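You operate a simulated robot arm through the tools that you are given. There is no shell and no other tool.

You run a simulated two-armed robot. Do the job below in one go: nothing can be reset, and whatever is moved stays where it is left.

Task
On the top of the black chest, fold the blue screen cloth in half, so that its two long edges meet.
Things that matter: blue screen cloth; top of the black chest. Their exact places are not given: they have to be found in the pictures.

It is judged by the outcome, as a careful person would: the job done as asked, and still so three seconds after it is handed in. It fails if anything else is knocked over, pushed out of place, dropped, spilled or broken. Flat cloth is picked up by pressing the open fingertips on it (5 to 10 N) and closing them slowly along it; thin cloth reads only 2 to 8 mm in the jaws.

Robot
Two 7-joint arms with two-finger grippers on one trunk, on a base that moves. Base frame: it is fixed to the floor where the robot stands at the start and does not move with it; the origin is under the middle of the robot, x ahead of it, y to its left, z up. Lengths are in m, angles in degrees, forces in N, time in s.
The left shoulder is at the start at [0.025, 0.215, 1.081], the right one opposite. With the tool pointing down near the work surface each hand reaches from about 0.1 to 0.74 m from the robot's upright axis, wherever it stands, measured 20 degrees to its own side. Places, roughly: blue screen cloth [-1.5, -2, 0.75]; top of the black chest [-1.5, -1.9, 0.7]. Payload 2.2 kg a hand.
Tool frame (each hand has its own): the origin (TCP) lies between the finger pads and is the grasp point; the fingertips stand 0.019 m ahead of it; z points along the fingers, y is the line along which they close. The gripper opens to 0.116 m; its body begins 0.07 m behind the TCP.
Orientation is told as [roll, pitch, yaw] about the base's x, y, z axes, in that order, counted from this pose: with the fingers straight down and closing along the base's y, the tool's x points along the base's -x, its y along +y and its z along -z.

Tools
- The arms move only by the tool arm_command. It takes "left_deltas", "right_deltas" or both (then of equal length, played together; a hand with none holds still); each is a list of rows, each an object of numbers (a shift or turn left out is 0, a gripper value left out holds the last): "ax", "ay", "az": the turn, a rotation vector about the tool's x, y, z in degrees; "dx", "dy", "dz": the shift along the tool's x, y, z in cm; "grip": the closure in counts, from 0 (fully open) to 255 (shut). In form: [{"ax": .., "ay": .., "az": .., "dx": .., "dy": .., "dz": .., "grip": ..}, ...]. A call has 1 to 20 rows; each row is the pose to reach, as a shift and turn from the pose commanded when the call began, along the tool's axes at that moment. Each row takes 0.2 s and may step no farther than 0.05 m and 8.6 degrees from the row before; otherwise, or with a gripper value out of range, the whole call is refused. Where a pose cannot be reached the arm comes as near as it can. A force on the tool above 40 N (or 10 N above the force at the start of the call, whichever is more), or a blocked arm, ends the call early, and 0.2 s more pass. The fingers move at their own pace (about 0.2035 m/s each) and stop on an object; they squeeze with about 22 N. The grip force told is the motor's: it shows also when the fingers shut on nothing. Time passes only in rows, and 0.2 s behind the last, so rows that repeat a pose let the fingers close. It gives the time, the measured TCP pose, the force on the tool (base axes), the opening and the grip force at its end, in the units of the frame above (readings bear some noise), with the torque about the TCP (base axes, N m) and any sound that the robot's microphone picked up, and new pictures: "pictures" is both (left out), scene, wrist or none (wrist: the cameras of the hands that moved).
- Cameras (640 x 400 px; columns grow to the right, rows downward): "scene" is now at [0.1313, 0.0094, 1.2536]; the picture's right is [0.12, -0.99, -0.00], its down [-0.57, -0.07, -0.82] and it looks along [0.82, 0.10, -0.57] (base axes); focal length 273 px, centre (320, 200). "left" rides on the left gripper at [0.069, 0.015, -0.096] in its tool frame; the picture's right is [-0.21, 0.98, 0.00], its down [-0.76, -0.17, -0.63] and it looks along [-0.62, -0.14, 0.77] (tool axes); focal length 251 px, centre (320, 200). "right" rides on the right gripper at [0.069, -0.015, -0.097] in its tool frame; the picture's right is [0.22, 0.98, 0.00], its down [-0.76, 0.17, -0.63] and it looks along [-0.62, 0.14, 0.77] (tool axes); focal length 251 px, centre (320, 200).
- move_column(by): moves the trunk up (or, below 0, down) by that many m; the arms and the scene camera ride with it, the base frame stays. It gives what a move gives, with no picture.
- steer(legs): drives the robot by 1 to 6 legs, each [ahead, left, turn to the left] in m, m and degrees, along the robot's own axes; the way and the turn of a leg run together, so that a leg with both is an arc; at most 1.5 m and 180 degrees a leg. The arms and the cameras ride along, it lands a little off, and it stops where it bumps. It gives what a move gives, and a new picture of the scene camera.
- turn_head(pan, tilt): turns the head with the scene camera to pan (to the left, within 80 degrees either way) and tilt (down, from -29 to 69), counted from straight ahead of the robot. It gives what a move gives, and a new picture of the scene camera.
- pixel_to_xyz(camera, pixels): for up to 12 pixels [column, row] of the newest picture of that camera ("zoom" is the newest enlarged one), the place [x, y, z] in the base frame of the surface seen there, good to about 0.002 m. It takes no simulated time.
- inspect(camera, box): a new picture of the part [left, top, right, bottom] of that camera's present view, enlarged. It takes no simulated time.
- finish_job(): hands the job in; it is judged then, once.

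Leave the grippers open and the arms clear of the work at the hand-in unless told otherwise.

The tools are called as a command line: name --argument value ..., lists and objects as JSON in quotes. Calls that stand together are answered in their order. arm_command: Moves the arms, as the interface text tells. Its arguments: {"type":"object","properties":{"left_deltas":{"type":"array","items":{"type":"object","properties":{"ax":{"type":"number"},"ay":{"type":"number"},"az":{"type":"number"},"dx":{"type":"number"},"dy":{"type":"number"},"dz":{"type":"number"},"grip":{"type":"number"}}}},"right_deltas":{"type":"array","items":{"type":"object","properties":{"ax":{"type":"number"},"ay":{"type":"number"},"az":{"type":"number"},"dx":{"type":"number"},"dy":{"type":"number"},"dz":{"type":"number"},"grip":{"type":"number"}}}},"pictures":{"type":"string","enum":["both","scene","wrist","none"]}},"required":[]} The other tools are called the same way: move_column (by) moves the trunk up or down; steer (legs) drives the base; turn_head (pan, tilt) turns the head that bears the scene camera; pixel_to_xyz (camera, pixels) gives the place of the surface under pixels of a picture; inspect (camera, box) takes an enlarged picture of a part of a camera's view; finish_job () hands the job in.

At the start:

```text
clock: 0.0
left_tcp_pos: [0.5718, 0.2458, 0.9597]
left_ee_rot: [0.0, 0.1, 0.0]
left_force: [0.1, 0.7, 0.2]
left_ft_torque: [-0.03, 0.01, -0.04]
left_opening: 0.1161
left_finger_force: 0.2
right_tcp_pos: [0.5299, -0.2319, 0.9464]
right_ee_rot: [0.0, 0.1, 0.1]
right_force: [0.0, -0.2, 0.2]
right_ft_torque: [-0.02, -0.01, -0.04]
right_opening: 0.1161
right_finger_force: 0.0
trunk travel left (down, up): [-0.225, 0.265]
robot x, y, heading: [0.0003, -0.0007, -0.1]
head pan, tilt (commanded): [6.6, 34.6]
```

scene: 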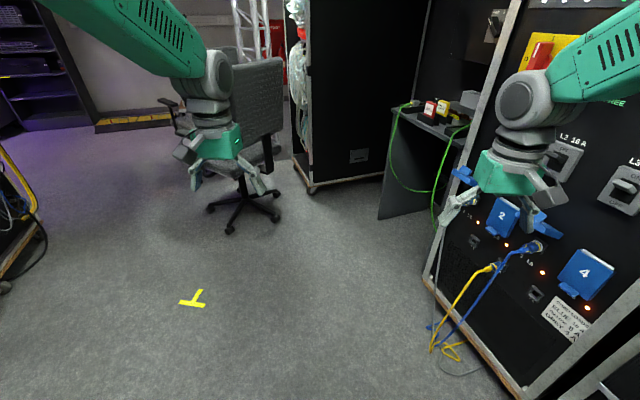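
right: 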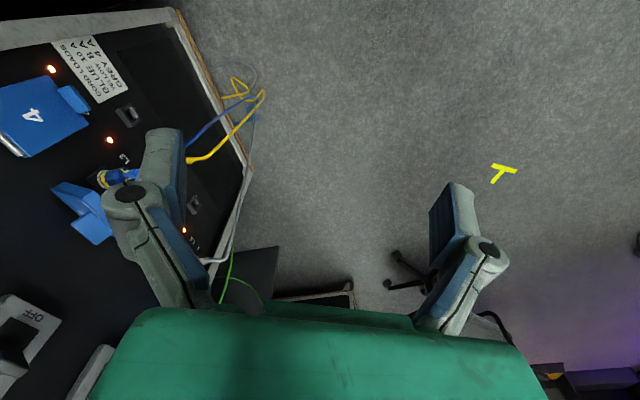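
left: 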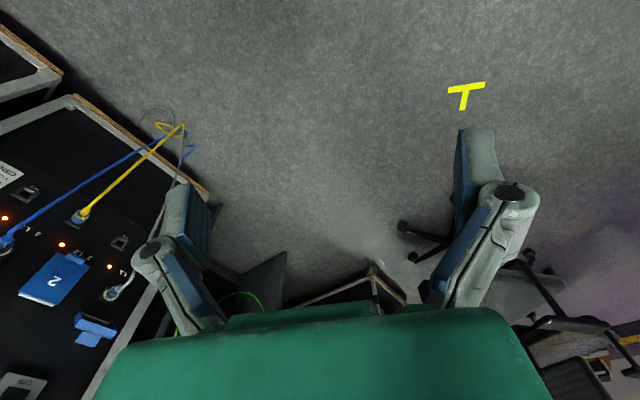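

I see a rack with blue switches at the right, a chair and a yellow T mark ahead. The cloth is behind me to the right (about [-1.5, -2, 0.75]). I'll turn the head to the right to look first.

turn_head --pan -80 --tilt 25

```text
clock: 1.6
left_tcp_pos: [0.569, 0.2459, 0.9619]
left_ee_rot: [0.0, -0.1, 0.0]
left_force: [0.4, -0.4, 0.0]
left_ft_torque: [-0.01, 0.01, -0.01]
left_opening: 0.116
left_finger_force: 0.1
right_tcp_pos: [0.5257, -0.232, 0.9489]
right_ee_rot: [0.0, 0.0, 0.0]
right_force: [0.7, -0.2, 0.4]
right_ft_torque: [0.01, -0.05, -0.02]
right_opening: 0.1161
right_finger_force: 0.0
trunk travel left (down, up): [-0.225, 0.265]
robot x, y, heading: [-0.0008, 0.0003, 0.3]
head pan, tilt (commanded): [-80.0, 25.0]
```

scene: 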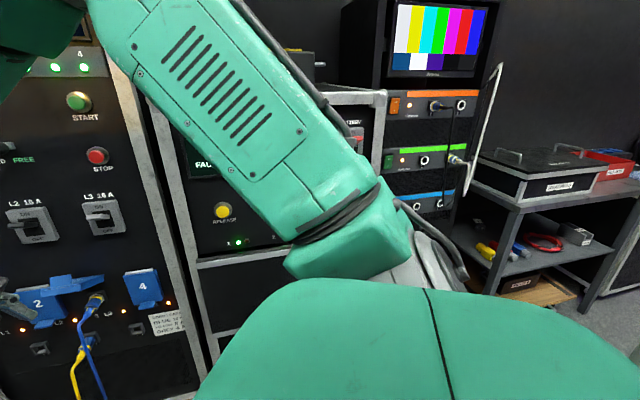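

My right arm blocks part of the view. There is a rack wall to the right with a shelf table beyond. Let me look left to check that turning left is safe.

pixel_to_xyz --camera "scene" --pixels '[[40, 305], [140, 285], [230, 320], [360, 105], [400, 130], [520, 185], [590, 300], [605, 370], [430, 40], [550, 210]]'

turn_head --pan 80 --tilt 30

```text
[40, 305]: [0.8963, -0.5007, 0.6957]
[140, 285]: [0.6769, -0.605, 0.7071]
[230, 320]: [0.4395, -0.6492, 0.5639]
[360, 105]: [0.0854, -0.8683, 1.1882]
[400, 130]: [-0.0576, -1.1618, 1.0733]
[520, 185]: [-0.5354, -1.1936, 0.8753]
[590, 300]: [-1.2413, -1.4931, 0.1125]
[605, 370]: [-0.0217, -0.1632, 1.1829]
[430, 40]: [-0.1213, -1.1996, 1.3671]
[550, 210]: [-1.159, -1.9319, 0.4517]
```

```text
clock: 4.1
left_tcp_pos: [0.5699, 0.2466, 0.9619]
left_ee_rot: [0.0, -0.1, 0.0]
left_force: [1.2, 0.1, 0.6]
left_ft_torque: [0.01, -0.03, 0.03]
left_opening: 0.1158
left_finger_force: 0.0
right_tcp_pos: [0.526, -0.2307, 0.9488]
right_ee_rot: [0.0, 0.0, 0.0]
right_force: [-0.1, 0.1, -0.2]
right_ft_torque: [0.02, -0.03, 0.03]
right_opening: 0.116
right_finger_force: 0.1
trunk travel left (down, up): [-0.225, 0.265]
robot x, y, heading: [-0.0011, -0.0013, -0.1]
head pan, tilt (commanded): [80.0, 30.0]
```

scene: 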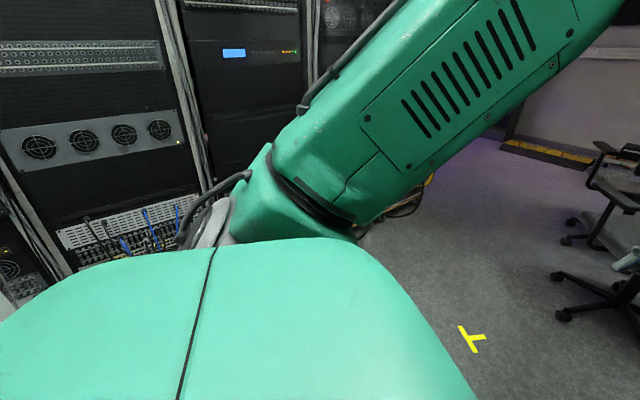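

pixel_to_xyz --camera "scene" --pixels '[[40, 60], [90, 140], [120, 235], [230, 110], [405, 205], [470, 340], [620, 160], [560, 310], [20, 280], [250, 60]]'

```text
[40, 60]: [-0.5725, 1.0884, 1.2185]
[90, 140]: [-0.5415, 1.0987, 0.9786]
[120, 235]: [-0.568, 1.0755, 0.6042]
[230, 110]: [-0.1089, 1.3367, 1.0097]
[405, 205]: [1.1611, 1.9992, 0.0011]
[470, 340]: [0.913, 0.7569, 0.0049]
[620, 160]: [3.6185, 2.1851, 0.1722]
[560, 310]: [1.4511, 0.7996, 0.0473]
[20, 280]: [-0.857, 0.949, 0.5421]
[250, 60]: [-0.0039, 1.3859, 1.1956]
```

The racks to the left are over 1.2 m away; my hands reach about 0.62 m. Turning left in place is safe, so I turn left 90° and look.

steer --legs '[[0, 0, 90]]'

turn_head --pan 80 --tilt 25

```text
clock: 8.3
left_tcp_pos: [-0.2437, 0.5708, 0.9599]
left_ee_rot: [0.0, 0.0, 89.6]
left_force: [-1.1, 0.3, 0.0]
left_ft_torque: [0.01, -0.03, -0.01]
left_opening: 0.1161
left_finger_force: 0.0
right_tcp_pos: [0.2339, 0.5258, 0.9491]
right_ee_rot: [0.0, 0.0, 89.7]
right_force: [-1.0, 0.5, 0.7]
right_ft_torque: [0.0, -0.03, 0.01]
right_opening: 0.1159
right_finger_force: 0.1
trunk travel left (down, up): [-0.225, 0.265]
robot x, y, heading: [-0.0022, 0.0025, 89.6]
head pan, tilt (commanded): [80.0, 30.0]
```

scene: 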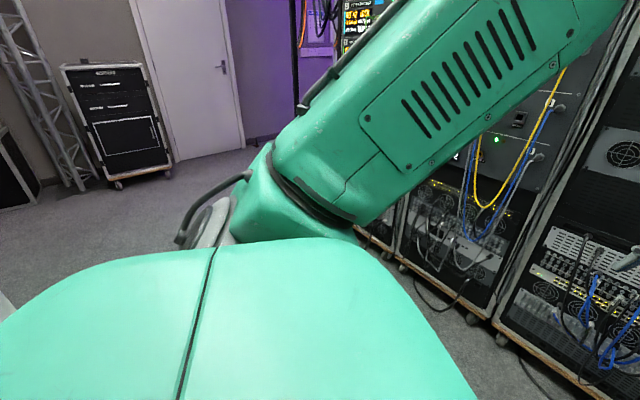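

```text
clock: 8.9
left_tcp_pos: [-0.244, 0.5691, 0.9613]
left_ee_rot: [0.0, -0.3, 89.6]
left_force: [0.0, -0.1, 1.0]
left_ft_torque: [-0.02, 0.0, -0.03]
left_opening: 0.1158
left_finger_force: 0.1
right_tcp_pos: [0.2343, 0.5216, 0.9513]
right_ee_rot: [0.0, -0.3, 89.7]
right_force: [-0.6, -0.3, 0.7]
right_ft_torque: [0.0, 0.01, -0.01]
right_opening: 0.1159
right_finger_force: 0.0
trunk travel left (down, up): [-0.225, 0.265]
robot x, y, heading: [0.0022, -0.0013, 89.5]
head pan, tilt (commanded): [80.0, 25.0]
```

scene: 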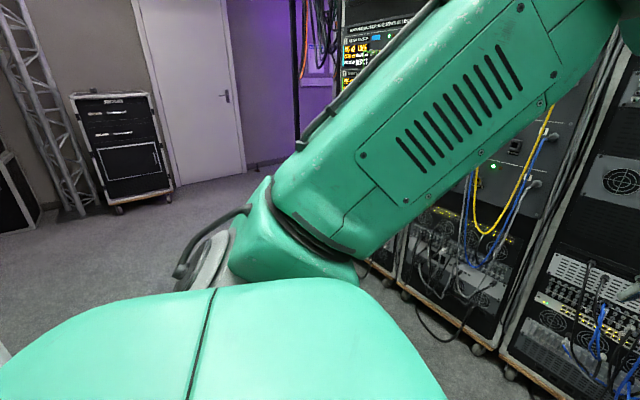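

Facing +y now; the floor toward -x looks open. I turn another 90° left to face -x, then look around.

steer --legs '[[0, 0, 90]]'

turn_head --pan 40 --tilt 25

```text
clock: 13.2
left_tcp_pos: [-0.5651, -0.2512, 0.9621]
left_ee_rot: [-0.1, -0.4, -179.7]
left_force: [1.6, -0.2, -1.0]
left_ft_torque: [-0.02, 0.01, 0.01]
left_opening: 0.1158
left_finger_force: 0.3
right_tcp_pos: [-0.524, 0.2275, 0.9502]
right_ee_rot: [0.0, -0.3, -179.6]
right_force: [0.4, -0.3, 0.5]
right_ft_torque: [0.02, 0.03, -0.01]
right_opening: 0.1161
right_finger_force: 0.1
trunk travel left (down, up): [-0.225, 0.265]
robot x, y, heading: [-0.0018, -0.0023, -179.5]
head pan, tilt (commanded): [80.0, 25.0]
```

scene: 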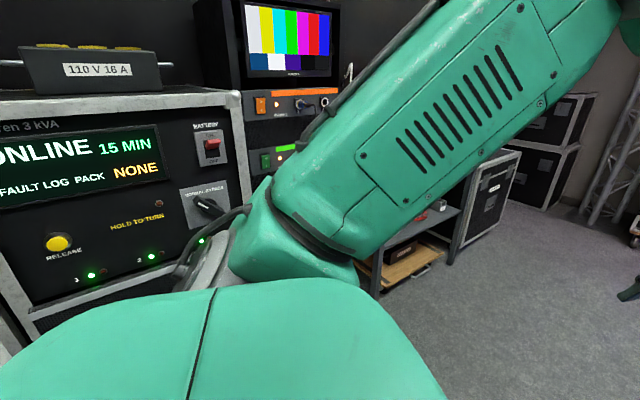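

```text
clock: 14.3
left_tcp_pos: [-0.5614, -0.2506, 0.9649]
left_ee_rot: [0.0, -0.4, -179.7]
left_force: [-0.1, -0.1, -0.6]
left_ft_torque: [0.01, 0.01, -0.01]
left_opening: 0.116
left_finger_force: 0.2
right_tcp_pos: [-0.5224, 0.2282, 0.9514]
right_ee_rot: [0.0, -0.6, -179.6]
right_force: [-0.9, -0.2, 0.1]
right_ft_torque: [0.02, -0.01, 0.01]
right_opening: 0.116
right_finger_force: 0.1
trunk travel left (down, up): [-0.225, 0.265]
robot x, y, heading: [0.0015, 0.0011, -179.6]
head pan, tilt (commanded): [40.0, 25.0]
```

scene: 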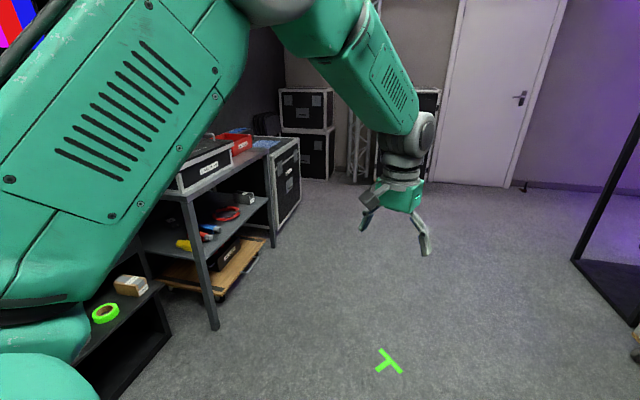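

I see a black chest (flight case) beyond the shelf table, with something blue on top near (265,143). Zoom in there.

inspect --camera "scene" --box '[170, 100, 340, 206]'

pixel_to_xyz --camera "scene" --pixels '[[265, 143], [272, 136], [290, 140], [285, 230], [297, 200], [215, 327], [195, 190], [265, 200], [388, 362], [120, 365], [160, 290], [270, 244]]'

```text
3.76 times, centred on (255, 153) of scene
```

zoom: 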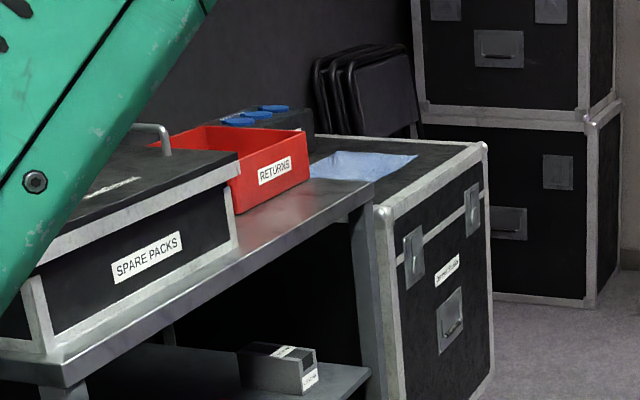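

```text
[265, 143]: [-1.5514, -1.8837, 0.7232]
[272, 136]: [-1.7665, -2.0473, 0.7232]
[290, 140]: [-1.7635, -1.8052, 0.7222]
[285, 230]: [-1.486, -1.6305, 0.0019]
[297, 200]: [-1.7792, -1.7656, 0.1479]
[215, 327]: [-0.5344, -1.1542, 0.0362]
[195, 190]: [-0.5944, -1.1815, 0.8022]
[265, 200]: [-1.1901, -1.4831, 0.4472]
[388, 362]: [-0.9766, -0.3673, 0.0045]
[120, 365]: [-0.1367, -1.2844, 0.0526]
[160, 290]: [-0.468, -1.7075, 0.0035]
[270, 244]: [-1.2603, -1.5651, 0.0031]
```

The chest stands behind the shelf table, with the blue cloth on its top at about z 0.723. I measure surrounding obstacles: stacked cases, truss, drawer cart, and the door.

pixel_to_xyz --camera "scene" --pixels '[[310, 100], [325, 160], [332, 175], [355, 175], [430, 180], [480, 180], [520, 190], [575, 262], [320, 178], [262, 160], [300, 138], [600, 250]]'

pixel_to_xyz --camera "zoom" --pixels '[[312, 160], [330, 150], [415, 156], [395, 176], [365, 180], [345, 178], [485, 146], [378, 207], [430, 140], [390, 205], [480, 152], [330, 135]]'

```text
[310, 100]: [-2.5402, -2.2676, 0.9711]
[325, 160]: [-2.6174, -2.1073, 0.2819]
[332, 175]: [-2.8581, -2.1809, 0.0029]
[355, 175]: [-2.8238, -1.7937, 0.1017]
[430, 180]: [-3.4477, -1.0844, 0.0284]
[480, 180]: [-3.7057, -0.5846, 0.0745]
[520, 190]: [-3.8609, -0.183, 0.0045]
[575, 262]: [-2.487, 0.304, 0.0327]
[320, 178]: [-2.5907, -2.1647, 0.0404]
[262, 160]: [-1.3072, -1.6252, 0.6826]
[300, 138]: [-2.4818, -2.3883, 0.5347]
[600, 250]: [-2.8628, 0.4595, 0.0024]
```

```text
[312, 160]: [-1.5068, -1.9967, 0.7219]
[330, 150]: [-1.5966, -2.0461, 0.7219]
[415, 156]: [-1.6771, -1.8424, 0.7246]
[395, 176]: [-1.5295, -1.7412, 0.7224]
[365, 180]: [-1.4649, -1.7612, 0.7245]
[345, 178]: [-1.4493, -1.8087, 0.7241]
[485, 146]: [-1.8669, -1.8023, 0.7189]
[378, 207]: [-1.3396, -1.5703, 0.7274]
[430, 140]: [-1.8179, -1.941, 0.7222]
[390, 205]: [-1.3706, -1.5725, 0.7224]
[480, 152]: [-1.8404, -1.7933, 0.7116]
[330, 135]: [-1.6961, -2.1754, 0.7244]
```

The chest's front edge runs from (-1.34,-1.57) to (-1.87,-1.80), so I should face heading ≈ -66°. I drive to about (-2.0,-0.75), keeping clear of the table, then turn left ~114°.

steer --legs '[[1.0, 0.2, 0], [0.98, 0.5, 0], [0, 0, 113.5]]'

turn_head --pan 0 --tilt 35

```text
clock: 29.5
left_tcp_pos: [-1.5123, -1.1556, 0.966]
left_ee_rot: [0.0, -0.4, -65.4]
left_force: [0.4, 0.7, -0.5]
left_ft_torque: [-0.02, 0.0, -0.02]
left_opening: 0.1159
left_finger_force: 0.0
right_tcp_pos: [-1.9657, -1.3157, 0.9534]
right_ee_rot: [-0.1, -0.5, -65.4]
right_force: [0.7, 0.5, -0.4]
right_ft_torque: [-0.03, 0.0, -0.06]
right_opening: 0.1162
right_finger_force: 0.2
trunk travel left (down, up): [-0.225, 0.265]
robot x, y, heading: [-1.9723, -0.7465, -65.4]
head pan, tilt (commanded): [40.0, 25.0]
```

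scene: 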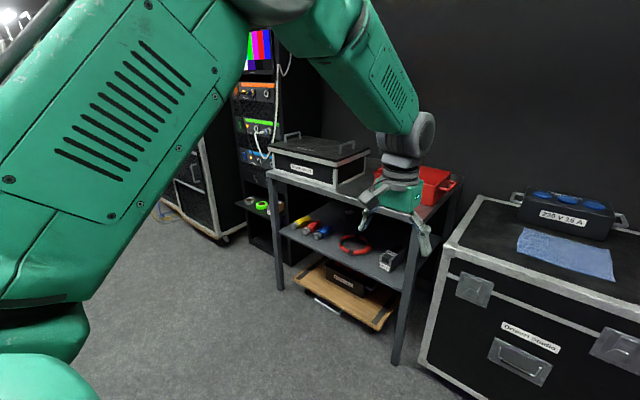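

```text
clock: 30.6
left_tcp_pos: [-1.5134, -1.153, 0.9663]
left_ee_rot: [0.0, -0.7, -65.5]
left_force: [-0.4, 0.8, 0.0]
left_ft_torque: [-0.02, 0.0, 0.01]
left_opening: 0.1158
left_finger_force: 0.0
right_tcp_pos: [-1.9668, -1.3119, 0.9542]
right_ee_rot: [0.0, -0.8, -65.4]
right_force: [0.5, 0.2, -0.6]
right_ft_torque: [0.0, -0.03, -0.01]
right_opening: 0.116
right_finger_force: 0.1
trunk travel left (down, up): [-0.225, 0.265]
robot x, y, heading: [-1.9727, -0.7483, -65.4]
head pan, tilt (commanded): [0.0, 35.0]
```

scene: 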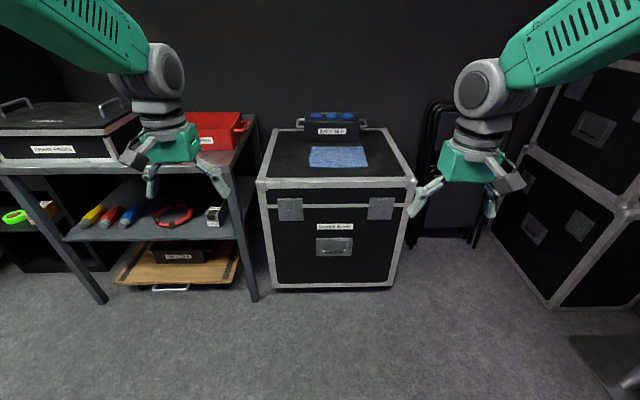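

Now I face the chest. The blue cloth lies at (310-367,147-167) in front of a "230 V 16 A" box. Zoom and measure.

inspect --camera "scene" --box '[250, 100, 426, 210]'

```text
3.64 times, centred on (338, 155) of scene
```

zoom: 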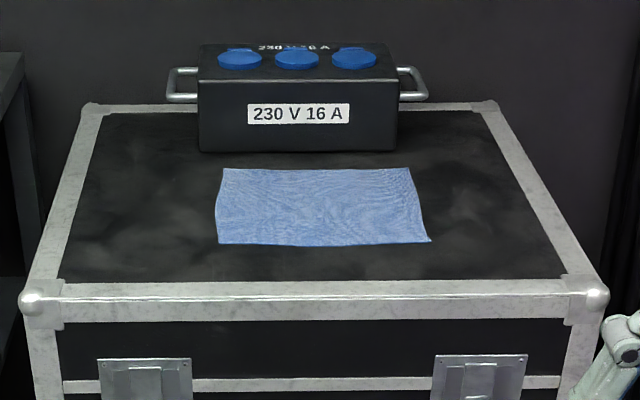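

pixel_to_xyz --camera "zoom" --pixels '[[222, 169], [218, 242], [429, 241], [409, 169], [325, 245], [315, 169], [200, 150], [396, 150], [40, 300], [597, 297], [325, 205], [325, 265]]'

```text
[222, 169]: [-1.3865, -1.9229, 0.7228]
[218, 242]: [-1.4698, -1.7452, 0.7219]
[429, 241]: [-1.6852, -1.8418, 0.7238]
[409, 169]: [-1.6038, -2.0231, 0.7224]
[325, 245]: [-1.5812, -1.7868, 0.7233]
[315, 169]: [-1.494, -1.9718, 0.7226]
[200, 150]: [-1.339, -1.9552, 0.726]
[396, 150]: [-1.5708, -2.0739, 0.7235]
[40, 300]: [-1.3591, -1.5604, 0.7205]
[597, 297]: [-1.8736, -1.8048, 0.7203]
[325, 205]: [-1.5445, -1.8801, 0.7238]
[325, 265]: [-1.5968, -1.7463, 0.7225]
```

Cloth corners measured: front-left (-1.470,-1.745), front-right (-1.685,-1.842), back-left (-1.387,-1.923), back-right (-1.604,-2.023): about 0.24 × 0.20 m, long edges parallel to the chest front. I'll move in 0.4 m and shift 0.077 m right, then look down.

steer --legs '[[0.4, -0.077, -0.3]]'

turn_head --pan 0 --tilt 60

```text
clock: 33.1
left_tcp_pos: [-1.4235, -1.5548, 0.9657]
left_ee_rot: [0.0, -0.6, -66.2]
left_force: [0.9, 0.3, -0.1]
left_ft_torque: [0.03, 0.0, 0.02]
left_opening: 0.116
left_finger_force: 0.2
right_tcp_pos: [-1.878, -1.7079, 0.9532]
right_ee_rot: [0.0, -0.6, -66.0]
right_force: [-0.3, 0.3, 0.4]
right_ft_torque: [0.03, 0.04, 0.01]
right_opening: 0.1161
right_finger_force: 0.1
trunk travel left (down, up): [-0.225, 0.265]
robot x, y, heading: [-1.8736, -1.1429, -65.9]
head pan, tilt (commanded): [0.0, 35.0]
```

scene: 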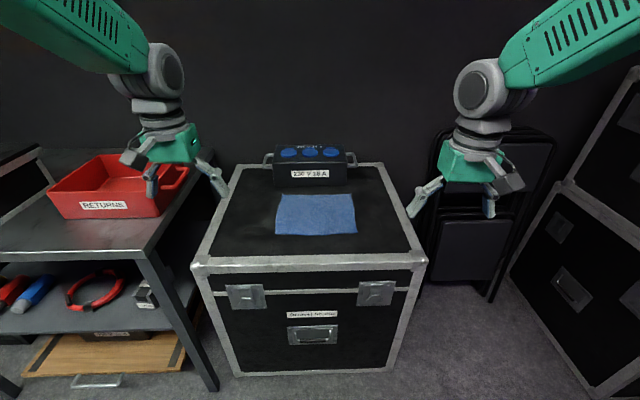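

```text
clock: 34.0
left_tcp_pos: [-1.4256, -1.5504, 0.968]
left_ee_rot: [0.0, -0.8, -66.2]
left_force: [0.0, 0.0, 0.6]
left_ft_torque: [0.03, 0.0, 0.0]
left_opening: 0.1158
left_finger_force: 0.0
right_tcp_pos: [-1.8796, -1.7052, 0.9569]
right_ee_rot: [0.0, -0.9, -66.1]
right_force: [-0.1, -0.4, -0.4]
right_ft_torque: [0.0, 0.01, -0.04]
right_opening: 0.1161
right_finger_force: 0.0
trunk travel left (down, up): [-0.225, 0.265]
robot x, y, heading: [-1.8766, -1.1391, -66.3]
head pan, tilt (commanded): [0.0, 60.0]
```

scene: 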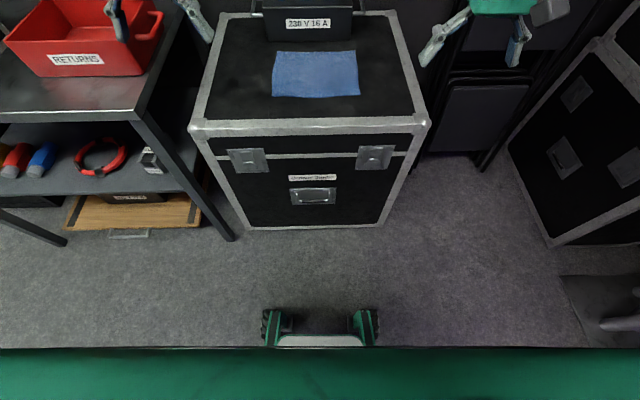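

I see the robot's own front at the bottom with a bumper at (320,330). Measure its place and the cloth again.

pixel_to_xyz --camera "scene" --pixels '[[320, 340], [270, 315], [370, 315], [320, 370], [100, 360], [276, 95], [358, 95], [356, 52], [279, 53], [312, 229], [235, 238], [320, 97]]'

```text
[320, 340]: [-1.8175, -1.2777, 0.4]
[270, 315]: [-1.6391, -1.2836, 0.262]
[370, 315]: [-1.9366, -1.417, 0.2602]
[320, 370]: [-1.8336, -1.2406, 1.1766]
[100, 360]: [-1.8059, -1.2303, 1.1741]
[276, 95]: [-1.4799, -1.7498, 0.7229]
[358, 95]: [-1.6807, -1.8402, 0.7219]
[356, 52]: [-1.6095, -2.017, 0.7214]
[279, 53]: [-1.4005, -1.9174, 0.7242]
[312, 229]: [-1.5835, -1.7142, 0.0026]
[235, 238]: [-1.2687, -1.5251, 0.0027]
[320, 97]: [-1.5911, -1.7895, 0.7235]
```

The base front reaches about 0.24 m ahead; the chest front is about 0.6 m ahead. I check the red box and the table edge heights near the left hand before moving in.

pixel_to_xyz --camera "scene" --pixels '[[163, 15], [150, 72], [160, 95], [135, 112], [75, 60], [30, 20], [310, 22], [270, 25], [350, 15], [420, 122], [195, 126], [385, 12]]'

```text
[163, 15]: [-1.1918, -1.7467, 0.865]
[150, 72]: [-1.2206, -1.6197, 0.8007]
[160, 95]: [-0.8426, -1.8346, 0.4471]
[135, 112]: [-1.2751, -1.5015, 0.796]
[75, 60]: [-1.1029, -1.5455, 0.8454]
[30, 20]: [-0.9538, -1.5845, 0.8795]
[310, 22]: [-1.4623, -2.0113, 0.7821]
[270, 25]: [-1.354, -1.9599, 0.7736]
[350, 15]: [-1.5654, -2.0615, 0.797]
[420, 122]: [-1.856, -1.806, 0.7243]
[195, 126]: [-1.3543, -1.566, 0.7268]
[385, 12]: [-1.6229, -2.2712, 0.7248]
```

The red box rim is at 0.88 and sits left of 0.38 m; my hands at ±0.24 m and z≈0.96 will clear it. I drive ahead 0.25 m and square up.

steer --legs '[[0.25, 0.005, 0.4]]'

turn_head --pan 0 --tilt 55

```text
clock: 35.8
left_tcp_pos: [-1.3153, -1.7738, 0.9685]
left_ee_rot: [0.0, -1.0, -65.6]
left_force: [0.7, 0.5, -0.1]
left_ft_torque: [0.01, -0.01, 0.02]
left_opening: 0.116
left_finger_force: 0.0
right_tcp_pos: [-1.7692, -1.9326, 0.9566]
right_ee_rot: [0.0, -0.9, -65.7]
right_force: [-0.2, -0.2, -0.6]
right_ft_torque: [0.02, -0.02, 0.05]
right_opening: 0.1161
right_finger_force: 0.0
trunk travel left (down, up): [-0.225, 0.265]
robot x, y, heading: [-1.7713, -1.3683, -65.5]
head pan, tilt (commanded): [0.0, 60.0]
```

scene: 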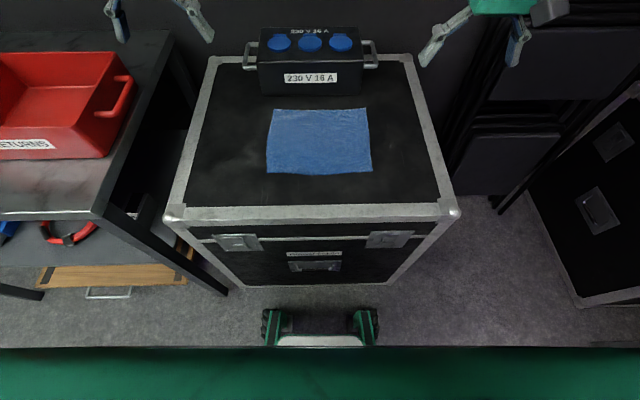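

```text
clock: 36.5
left_tcp_pos: [-1.3156, -1.7715, 0.9704]
left_ee_rot: [0.0, -1.0, -65.6]
left_force: [-0.5, -0.5, 0.8]
left_ft_torque: [-0.03, 0.01, 0.02]
left_opening: 0.1162
left_finger_force: 0.1
right_tcp_pos: [-1.7701, -1.9295, 0.9572]
right_ee_rot: [0.0, -1.1, -65.6]
right_force: [-0.3, -0.5, 0.8]
right_ft_torque: [-0.01, -0.02, -0.02]
right_opening: 0.1161
right_finger_force: 0.1
trunk travel left (down, up): [-0.225, 0.265]
robot x, y, heading: [-1.7704, -1.3665, -65.6]
head pan, tilt (commanded): [0.0, 55.0]
```

scene: 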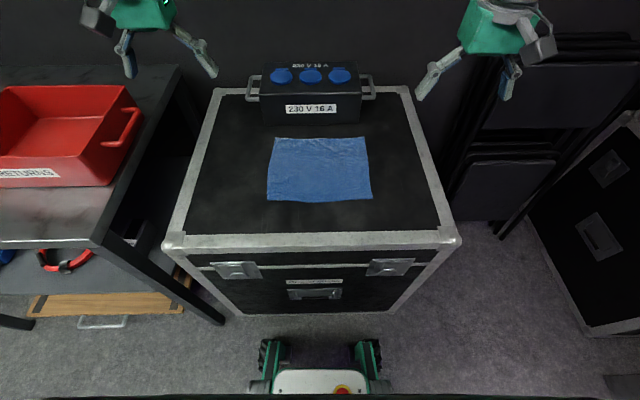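

Good view. I zoom on the cloth and measure the corners precisely.

inspect --camera "scene" --box '[240, 115, 400, 215]'

```text
4.00 times, centred on (320, 165) of scene
```

zoom: 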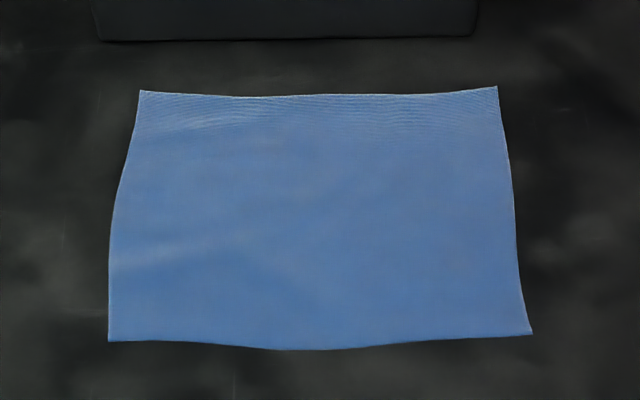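

pixel_to_xyz --camera "zoom" --pixels '[[141, 91], [110, 339], [531, 333], [496, 87], [310, 347], [310, 96], [110, 42], [475, 36], [115, 210], [513, 210], [320, 210], [180, 320]]'

pixel_to_xyz --camera "scene" --pixels '[[262, 80], [362, 84], [312, 65], [250, 88], [370, 86], [255, 130], [390, 130]]'

```text
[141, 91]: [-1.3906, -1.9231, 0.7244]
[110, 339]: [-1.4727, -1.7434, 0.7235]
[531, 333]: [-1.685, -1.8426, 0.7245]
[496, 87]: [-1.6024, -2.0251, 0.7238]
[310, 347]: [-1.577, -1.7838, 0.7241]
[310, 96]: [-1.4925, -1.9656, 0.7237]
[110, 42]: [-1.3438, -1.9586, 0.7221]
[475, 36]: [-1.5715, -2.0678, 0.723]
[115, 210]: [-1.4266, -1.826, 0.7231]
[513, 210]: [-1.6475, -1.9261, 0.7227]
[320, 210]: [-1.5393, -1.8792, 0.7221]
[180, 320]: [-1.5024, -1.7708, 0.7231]
```

```text
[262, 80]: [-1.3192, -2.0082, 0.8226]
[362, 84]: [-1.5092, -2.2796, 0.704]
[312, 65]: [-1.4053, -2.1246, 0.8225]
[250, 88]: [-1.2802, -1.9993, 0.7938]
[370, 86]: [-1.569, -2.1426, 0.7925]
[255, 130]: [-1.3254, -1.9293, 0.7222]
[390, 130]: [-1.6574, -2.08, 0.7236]
```

Cloth in robot-aligned terms (u ahead, v left): front edge u≈0.467, back edge u≈0.666, corners at v≈+0.116 and -0.119; the box front is at u≈0.718. I bring both hands, partly closed, to hover above the front corners (about 2.5 cm in from each side).

arm_command --left_deltas '[{"dx": 0.8, "dy": -1.6, "dz": 1.5, "grip": 178}, {"dx": 1.6, "dy": -3.1, "dz": 3, "grip": 178}, {"dx": 2.4, "dy": -4.7, "dz": 4.5, "grip": 178}, {"dx": 3.2, "dy": -6.2, "dz": 6, "grip": 178}, {"dx": 4, "dy": -7.8, "dz": 7.5, "grip": 178}, {"dx": 4.8, "dy": -9.3, "dz": 9, "grip": 178}, {"dx": 5.6, "dy": -10.9, "dz": 10.5, "grip": 178}, {"dx": 6.4, "dy": -12.4, "dz": 12, "grip": 178}, {"dx": 7.2, "dy": -14, "dz": 13.5, "grip": 178}, {"dx": 8, "dy": -15.5, "dz": 15, "grip": 178}, {"dx": 8, "dy": -15.5, "dz": 15, "grip": 178}]' --right_deltas '[{"dx": 0.34, "dy": 1.4, "dz": 1.4, "grip": 178}, {"dx": 0.68, "dy": 2.7, "dz": 2.7, "grip": 178}, {"dx": 1.0, "dy": 4.1, "dz": 4.1, "grip": 178}, {"dx": 1.4, "dy": 5.5, "dz": 5.5, "grip": 178}, {"dx": 1.7, "dy": 6.8, "dz": 6.8, "grip": 178}, {"dx": 2.0, "dy": 8.2, "dz": 8.2, "grip": 178}, {"dx": 2.4, "dy": 9.6, "dz": 9.6, "grip": 178}, {"dx": 2.7, "dy": 11, "dz": 11, "grip": 178}, {"dx": 3.1, "dy": 12.3, "dz": 12.3, "grip": 178}, {"dx": 3.4, "dy": 13.7, "dz": 13.7, "grip": 178}, {"dx": 3.4, "dy": 13.7, "dz": 13.7, "grip": 178}]' --pictures "both"

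```text
clock: 38.9
left_tcp_pos: [-1.4866, -1.7663, 0.8211]
left_ee_rot: [-0.6, -1.1, -65.1]
left_force: [0.2, -0.5, 0.9]
left_ft_torque: [-0.02, 0.01, -0.02]
left_opening: 0.0349
left_finger_force: 0.0
right_tcp_pos: [-1.6568, -1.8451, 0.8213]
right_ee_rot: [0.0, -1.1, -65.6]
right_force: [1.3, -0.9, -0.5]
right_ft_torque: [0.01, -0.03, -0.01]
right_opening: 0.0351
right_finger_force: 0.1
trunk travel left (down, up): [-0.225, 0.265]
robot x, y, heading: [-1.7682, -1.3687, -65.7]
head pan, tilt (commanded): [0.0, 55.0]
```

scene: 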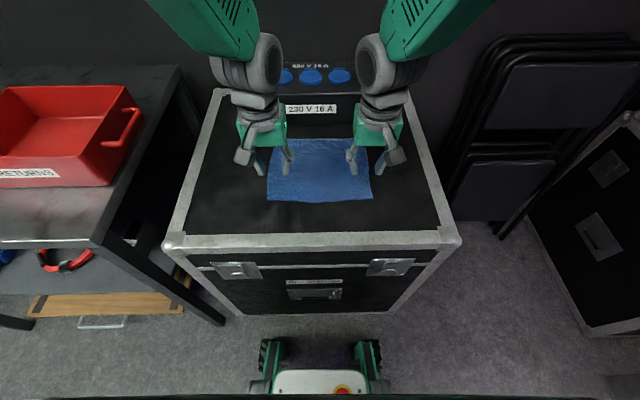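
right: 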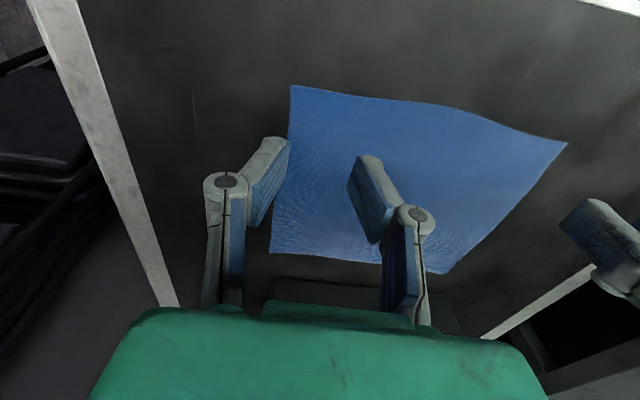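
left: 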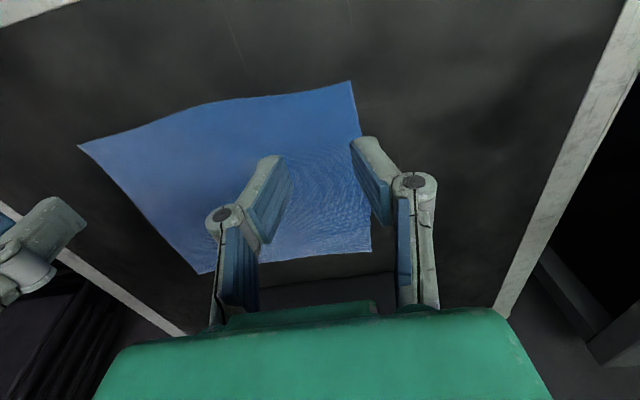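

Both hands hover ~6 cm above the cloth; left at (u 0.481, v 0.093), right at (u 0.483, v -0.094). I nudge them inward a few mm, narrow the jaws to 3 cm, and descend to about 1 cm above the cloth.

arm_command --left_deltas '[{"dx": 0.2, "dy": -0.25, "dz": 1.5, "grip": 189}, {"dx": 0.4, "dy": -0.5, "dz": 3, "grip": 189}, {"dx": 0.4, "dy": -0.5, "dz": 4.5, "grip": 189}, {"dx": 0.4, "dy": -0.5, "dz": 6, "grip": 189}, {"dx": 0.4, "dy": -0.5, "dz": 6.9, "grip": 189}, {"dx": 0.4, "dy": -0.5, "dz": 6.9, "grip": 189}]' --right_deltas '[{"dx": 0.2, "dy": 0.2, "dz": 1.5, "grip": 189}, {"dx": 0.4, "dy": 0.4, "dz": 3, "grip": 189}, {"dx": 0.4, "dy": 0.4, "dz": 4.5, "grip": 189}, {"dx": 0.4, "dy": 0.4, "dz": 6, "grip": 189}, {"dx": 0.4, "dy": 0.4, "dz": 6.9, "grip": 189}, {"dx": 0.4, "dy": 0.4, "dz": 6.9, "grip": 189}]' --pictures "both"

```text
clock: 40.3
left_tcp_pos: [-1.4927, -1.7644, 0.7502]
left_ee_rot: [-0.4, -1.0, -65.0]
left_force: [-0.4, -0.9, 0.2]
left_ft_torque: [-0.01, -0.01, 0.03]
left_opening: 0.0299
left_finger_force: 0.0
right_tcp_pos: [-1.6554, -1.8409, 0.7509]
right_ee_rot: [0.0, -1.1, -65.7]
right_force: [-0.4, 1.2, -0.2]
right_ft_torque: [0.01, 0.0, 0.0]
right_opening: 0.03
right_finger_force: 0.0
trunk travel left (down, up): [-0.225, 0.265]
robot x, y, heading: [-1.7719, -1.3659, -65.5]
head pan, tilt (commanded): [0.0, 55.0]
```

scene: 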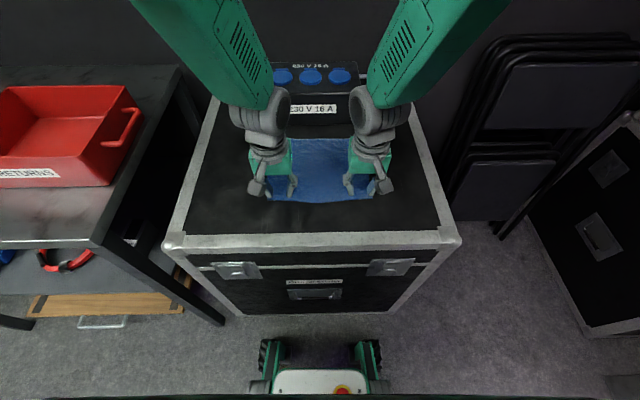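
right: 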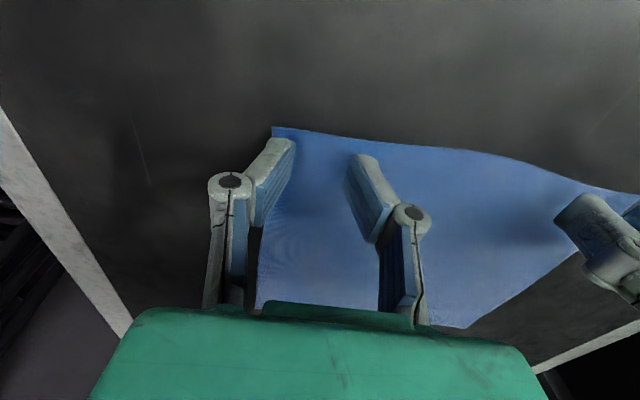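
left: 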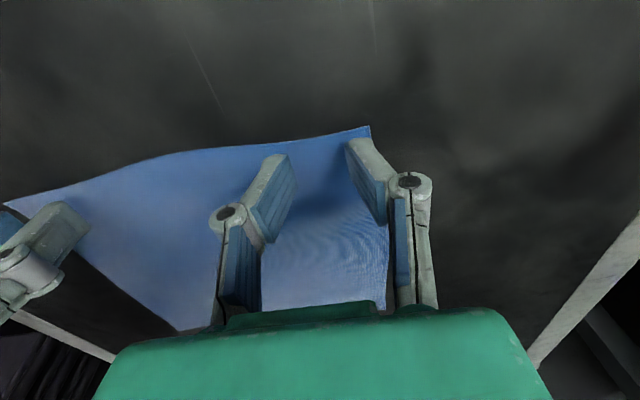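

Tips are ~8 mm above the cloth; left u 0.477 / v 0.0885, right u 0.4795 / v -0.091. Zoom on the wrist views to check that the fingers straddle within the cloth near the front edge.

inspect --camera "right" --box '[200, 100, 440, 250]'

inspect --camera "left" --box '[200, 100, 440, 250]'

```text
2.67 times, centred on (320, 175) of right
```

zoom: 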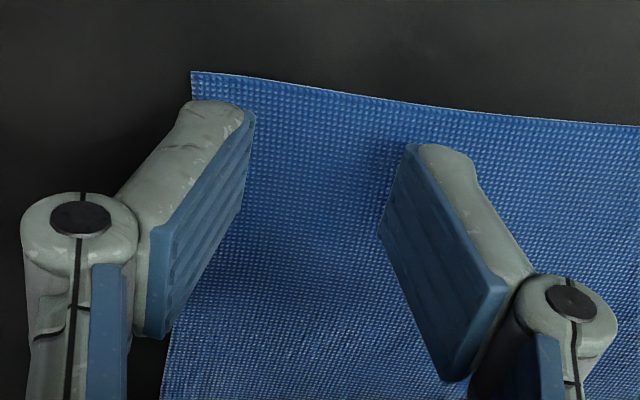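

```text
2.67 times, centred on (320, 175) of left
```

zoom: 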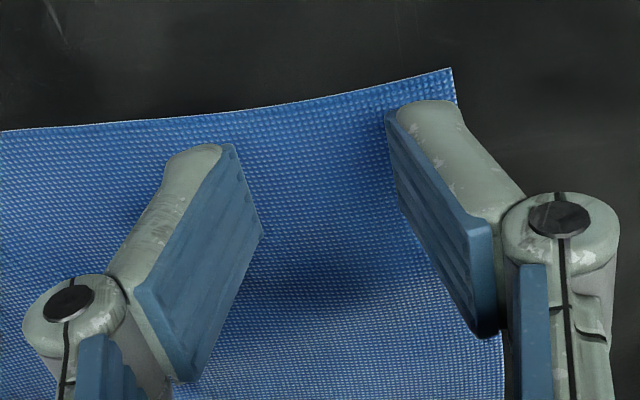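

Both finger pairs lie inside the cloth right behind the front edge. I now lower slowly to touch, 3 mm closer to the edge, and read the force.

arm_command --left_deltas '[{"dx": 0.15, "dz": 0.3}, {"dx": 0.3, "dz": 0.6}, {"dx": 0.3, "dz": 0.8}, {"dx": 0.3, "dz": 0.8}]' --right_deltas '[{"dx": 0.15, "dz": 0.3}, {"dx": 0.3, "dz": 0.6}, {"dx": 0.3, "dz": 0.8}, {"dx": 0.3, "dz": 0.8}]' --pictures "none"

```text
clock: 41.3
left_tcp_pos: [-1.4931, -1.7613, 0.7412]
left_ee_rot: [-0.5, -1.0, -65.0]
left_force: [-1.9, 0.3, -0.4]
left_ft_torque: [0.03, -0.01, 0.02]
left_opening: 0.0298
left_finger_force: 0.0
right_tcp_pos: [-1.6566, -1.8386, 0.7421]
right_ee_rot: [-0.1, -1.0, -65.6]
right_force: [0.0, 0.2, -0.8]
right_ft_torque: [-0.02, -0.03, 0.0]
right_opening: 0.0302
right_finger_force: 0.1
trunk travel left (down, up): [-0.225, 0.265]
robot x, y, heading: [-1.7725, -1.3671, -65.9]
head pan, tilt (commanded): [0.0, 55.0]
```

No contact force yet (z 0.741/0.742). I continue down in small steps.

arm_command --left_deltas '[{"dz": 0.1}, {"dz": 0.2}, {"dz": 0.2}]' --right_deltas '[{"dz": 0.1}, {"dz": 0.2}, {"dz": 0.2}]' --pictures "none"

```text
clock: 42.1
left_tcp_pos: [-1.4929, -1.7629, 0.7407]
left_ee_rot: [-0.3, -1.1, -65.0]
left_force: [0.5, -1.0, 4.4]
left_ft_torque: [0.07, -0.02, 0.0]
left_opening: 0.0301
left_finger_force: 0.1
right_tcp_pos: [-1.6551, -1.8382, 0.7407]
right_ee_rot: [0.0, -1.2, -65.5]
right_force: [-1.3, -1.9, 7.4]
right_ft_torque: [0.02, 0.01, 0.0]
right_opening: 0.0305
right_finger_force: 0.6
trunk travel left (down, up): [-0.225, 0.265]
robot x, y, heading: [-1.7679, -1.3712, -65.6]
head pan, tilt (commanded): [0.0, 55.0]
```

Contact: left 4.4 N, right 7.4 N. I press the left half a millimetre more and begin closing slowly, checking the force midway.

arm_command --left_deltas '[{"dz": 0.06, "grip": 192}, {"dz": 0.08, "grip": 195}, {"dz": 0.08, "grip": 198}, {"dz": 0.08, "grip": 201}, {"dz": 0.08, "grip": 204}, {"dz": 0.08, "grip": 207}]' --right_deltas '[{"dz": 0, "grip": 192}, {"dz": 0, "grip": 195}, {"dz": 0, "grip": 198}, {"dz": 0, "grip": 201}, {"dz": 0, "grip": 204}, {"dz": 0, "grip": 207}]' --pictures "both"

```text
clock: 43.5
left_tcp_pos: [-1.4935, -1.7614, 0.7403]
left_ee_rot: [-0.4, -0.9, -65.0]
left_force: [0.0, 0.3, 0.8]
left_ft_torque: [0.02, 0.01, -0.02]
left_opening: 0.0184
left_finger_force: 3.7
right_tcp_pos: [-1.6559, -1.8377, 0.7409]
right_ee_rot: [0.0, -1.0, -65.6]
right_force: [0.5, -0.6, 6.8]
right_ft_torque: [-0.01, -0.01, 0.0]
right_opening: 0.0213
right_finger_force: 0.1
trunk travel left (down, up): [-0.225, 0.265]
robot x, y, heading: [-1.7709, -1.368, -65.8]
head pan, tilt (commanded): [0.0, 55.0]
```

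scene: 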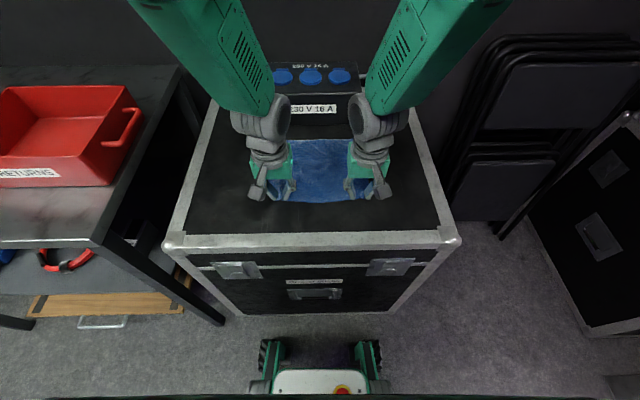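
right: 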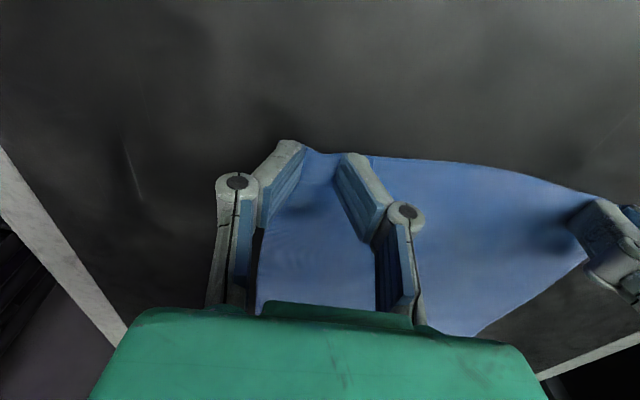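
left: 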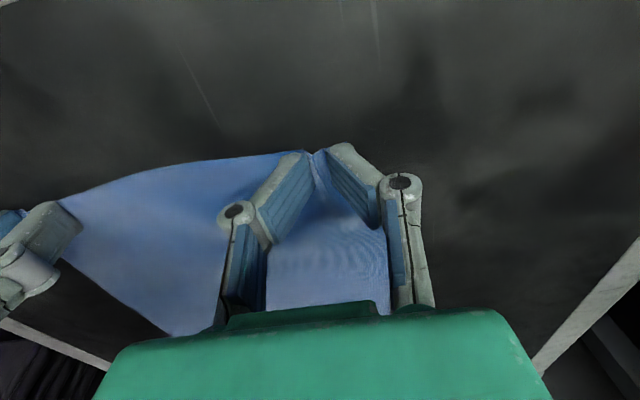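

The left jaw read 18 mm with some resistance and its press force fell to 0.8 N; the right still presses 6.8 N. Zoom in on both.

inspect --camera "left" --box '[220, 120, 420, 245]'

inspect --camera "right" --box '[220, 120, 420, 245]'

```text
3.20 times, centred on (320, 182) of left
```

zoom: 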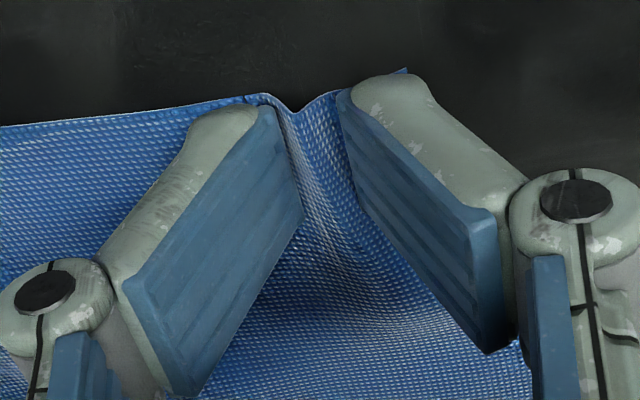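

```text
3.20 times, centred on (320, 182) of right
```

zoom: 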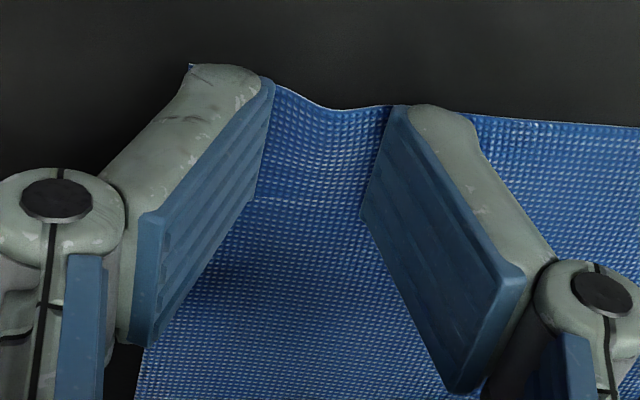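

Ridges of cloth are rising between both finger pairs, including the front edge. I press the left slightly more and keep closing slowly.

arm_command --left_deltas '[{"dz": 0.08, "grip": 209}, {"dz": 0.12, "grip": 212}, {"dz": 0.12, "grip": 215}, {"dz": 0.12, "grip": 218}, {"dz": 0.12, "grip": 221}, {"dz": 0.12, "grip": 224}, {"dz": 0.12, "grip": 227}]' --right_deltas '[{"dz": 0.0, "grip": 210}, {"dz": 0.03, "grip": 213}, {"dz": 0.03, "grip": 216}, {"dz": 0.03, "grip": 219}, {"dz": 0.03, "grip": 222}, {"dz": 0.03, "grip": 225}, {"dz": 0.03, "grip": 228}]' --pictures "wrist"

```text
clock: 45.1
left_tcp_pos: [-1.4939, -1.761, 0.74]
left_ee_rot: [-0.5, -1.1, -65.1]
left_force: [-0.8, -0.6, 6.5]
left_ft_torque: [-0.01, 0.03, 0.02]
left_opening: 0.0099
left_finger_force: 5.1
right_tcp_pos: [-1.6563, -1.8374, 0.7424]
right_ee_rot: [0.0, -1.1, -65.6]
right_force: [0.1, 0.7, 6.4]
right_ft_torque: [0.05, -0.02, 0.01]
right_opening: 0.0115
right_finger_force: 0.0
trunk travel left (down, up): [-0.225, 0.265]
robot x, y, heading: [-1.7716, -1.3685, -65.6]
head pan, tilt (commanded): [0.0, 55.0]
```

right: 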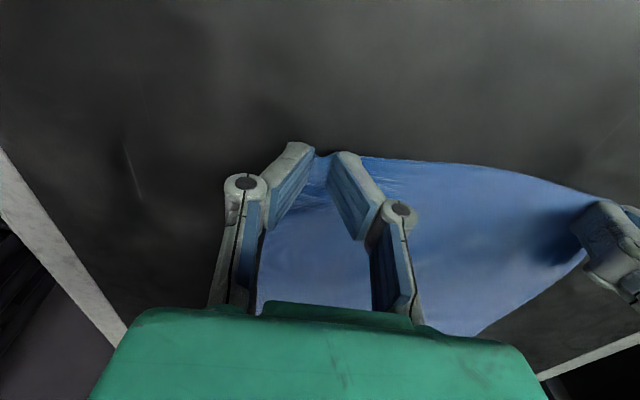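
left: 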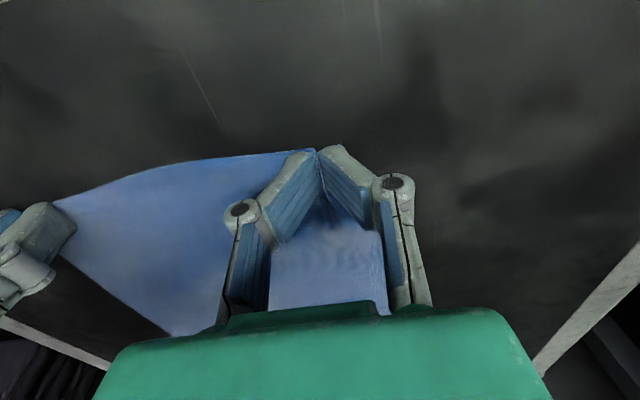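

Left jaw 9.9 mm, right 11.5 mm, both pressing ~6.5 N. Look closer at the right before closing fully.

inspect --camera "right" --box '[220, 120, 420, 245]'

inspect --camera "left" --box '[220, 120, 420, 245]'

```text
3.20 times, centred on (320, 182) of right
```

zoom: 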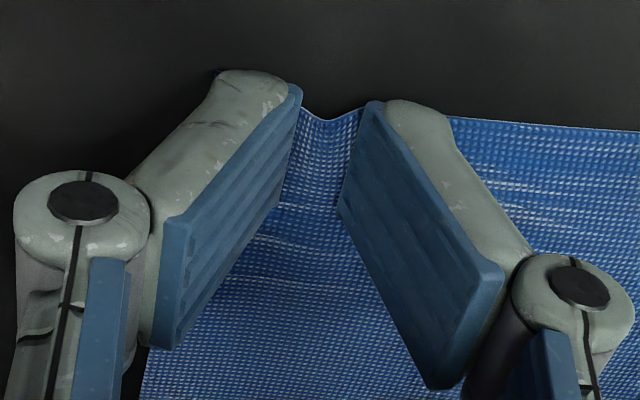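

```text
3.20 times, centred on (320, 182) of left
```

zoom: 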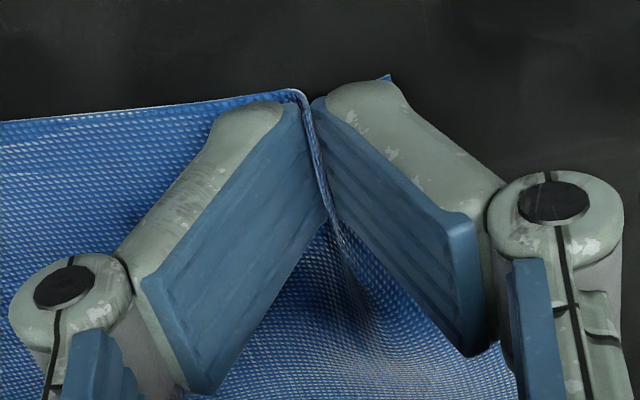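

Left is well pinched. On the right the ridge is smaller; I press a bit more there and close both the rest of the way slowly.

arm_command --left_deltas '[{"grip": 231}, {"grip": 235}, {"grip": 240}, {"grip": 245}, {"grip": 250}, {"grip": 255}, {"grip": 255}, {"grip": 255}, {"grip": 255}]' --right_deltas '[{"dz": 0.06, "grip": 228}, {"dz": 0.1, "grip": 230}, {"dz": 0.1, "grip": 233}, {"dz": 0.1, "grip": 236}, {"dz": 0.1, "grip": 239}, {"dz": 0.1, "grip": 242}, {"dz": 0.1, "grip": 246}, {"dz": 0.1, "grip": 250}, {"dz": 0.1, "grip": 255}]' --pictures "wrist"

```text
clock: 47.1
left_tcp_pos: [-1.4953, -1.7621, 0.74]
left_ee_rot: [-0.4, -1.1, -65.1]
left_force: [0.8, 0.4, 24.3]
left_ft_torque: [0.09, 0.02, 0.02]
left_opening: 0.0032
left_finger_force: 22.7
right_tcp_pos: [-1.6582, -1.8358, 0.7393]
right_ee_rot: [0.1, -1.0, -65.7]
right_force: [0.4, -0.2, -0.1]
right_ft_torque: [-0.02, 0.01, 0.01]
right_opening: 0.0001
right_finger_force: 21.9
trunk travel left (down, up): [-0.225, 0.265]
robot x, y, heading: [-1.773, -1.3664, -65.7]
head pan, tilt (commanded): [0.0, 55.0]
```

right: 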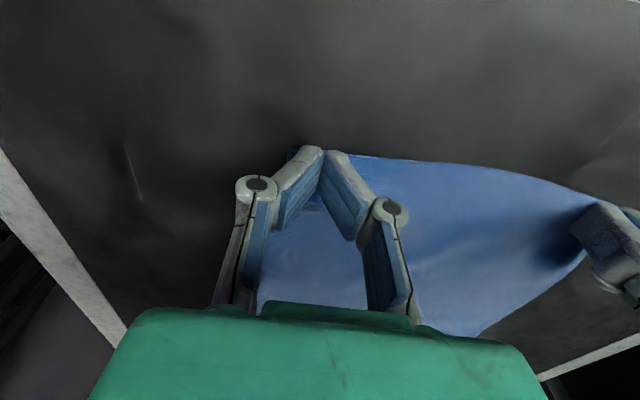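
left: 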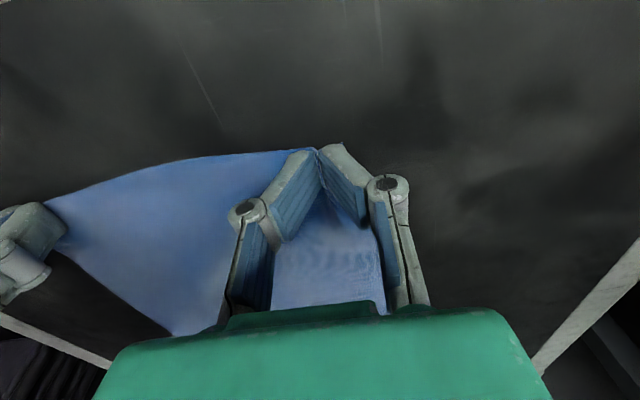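

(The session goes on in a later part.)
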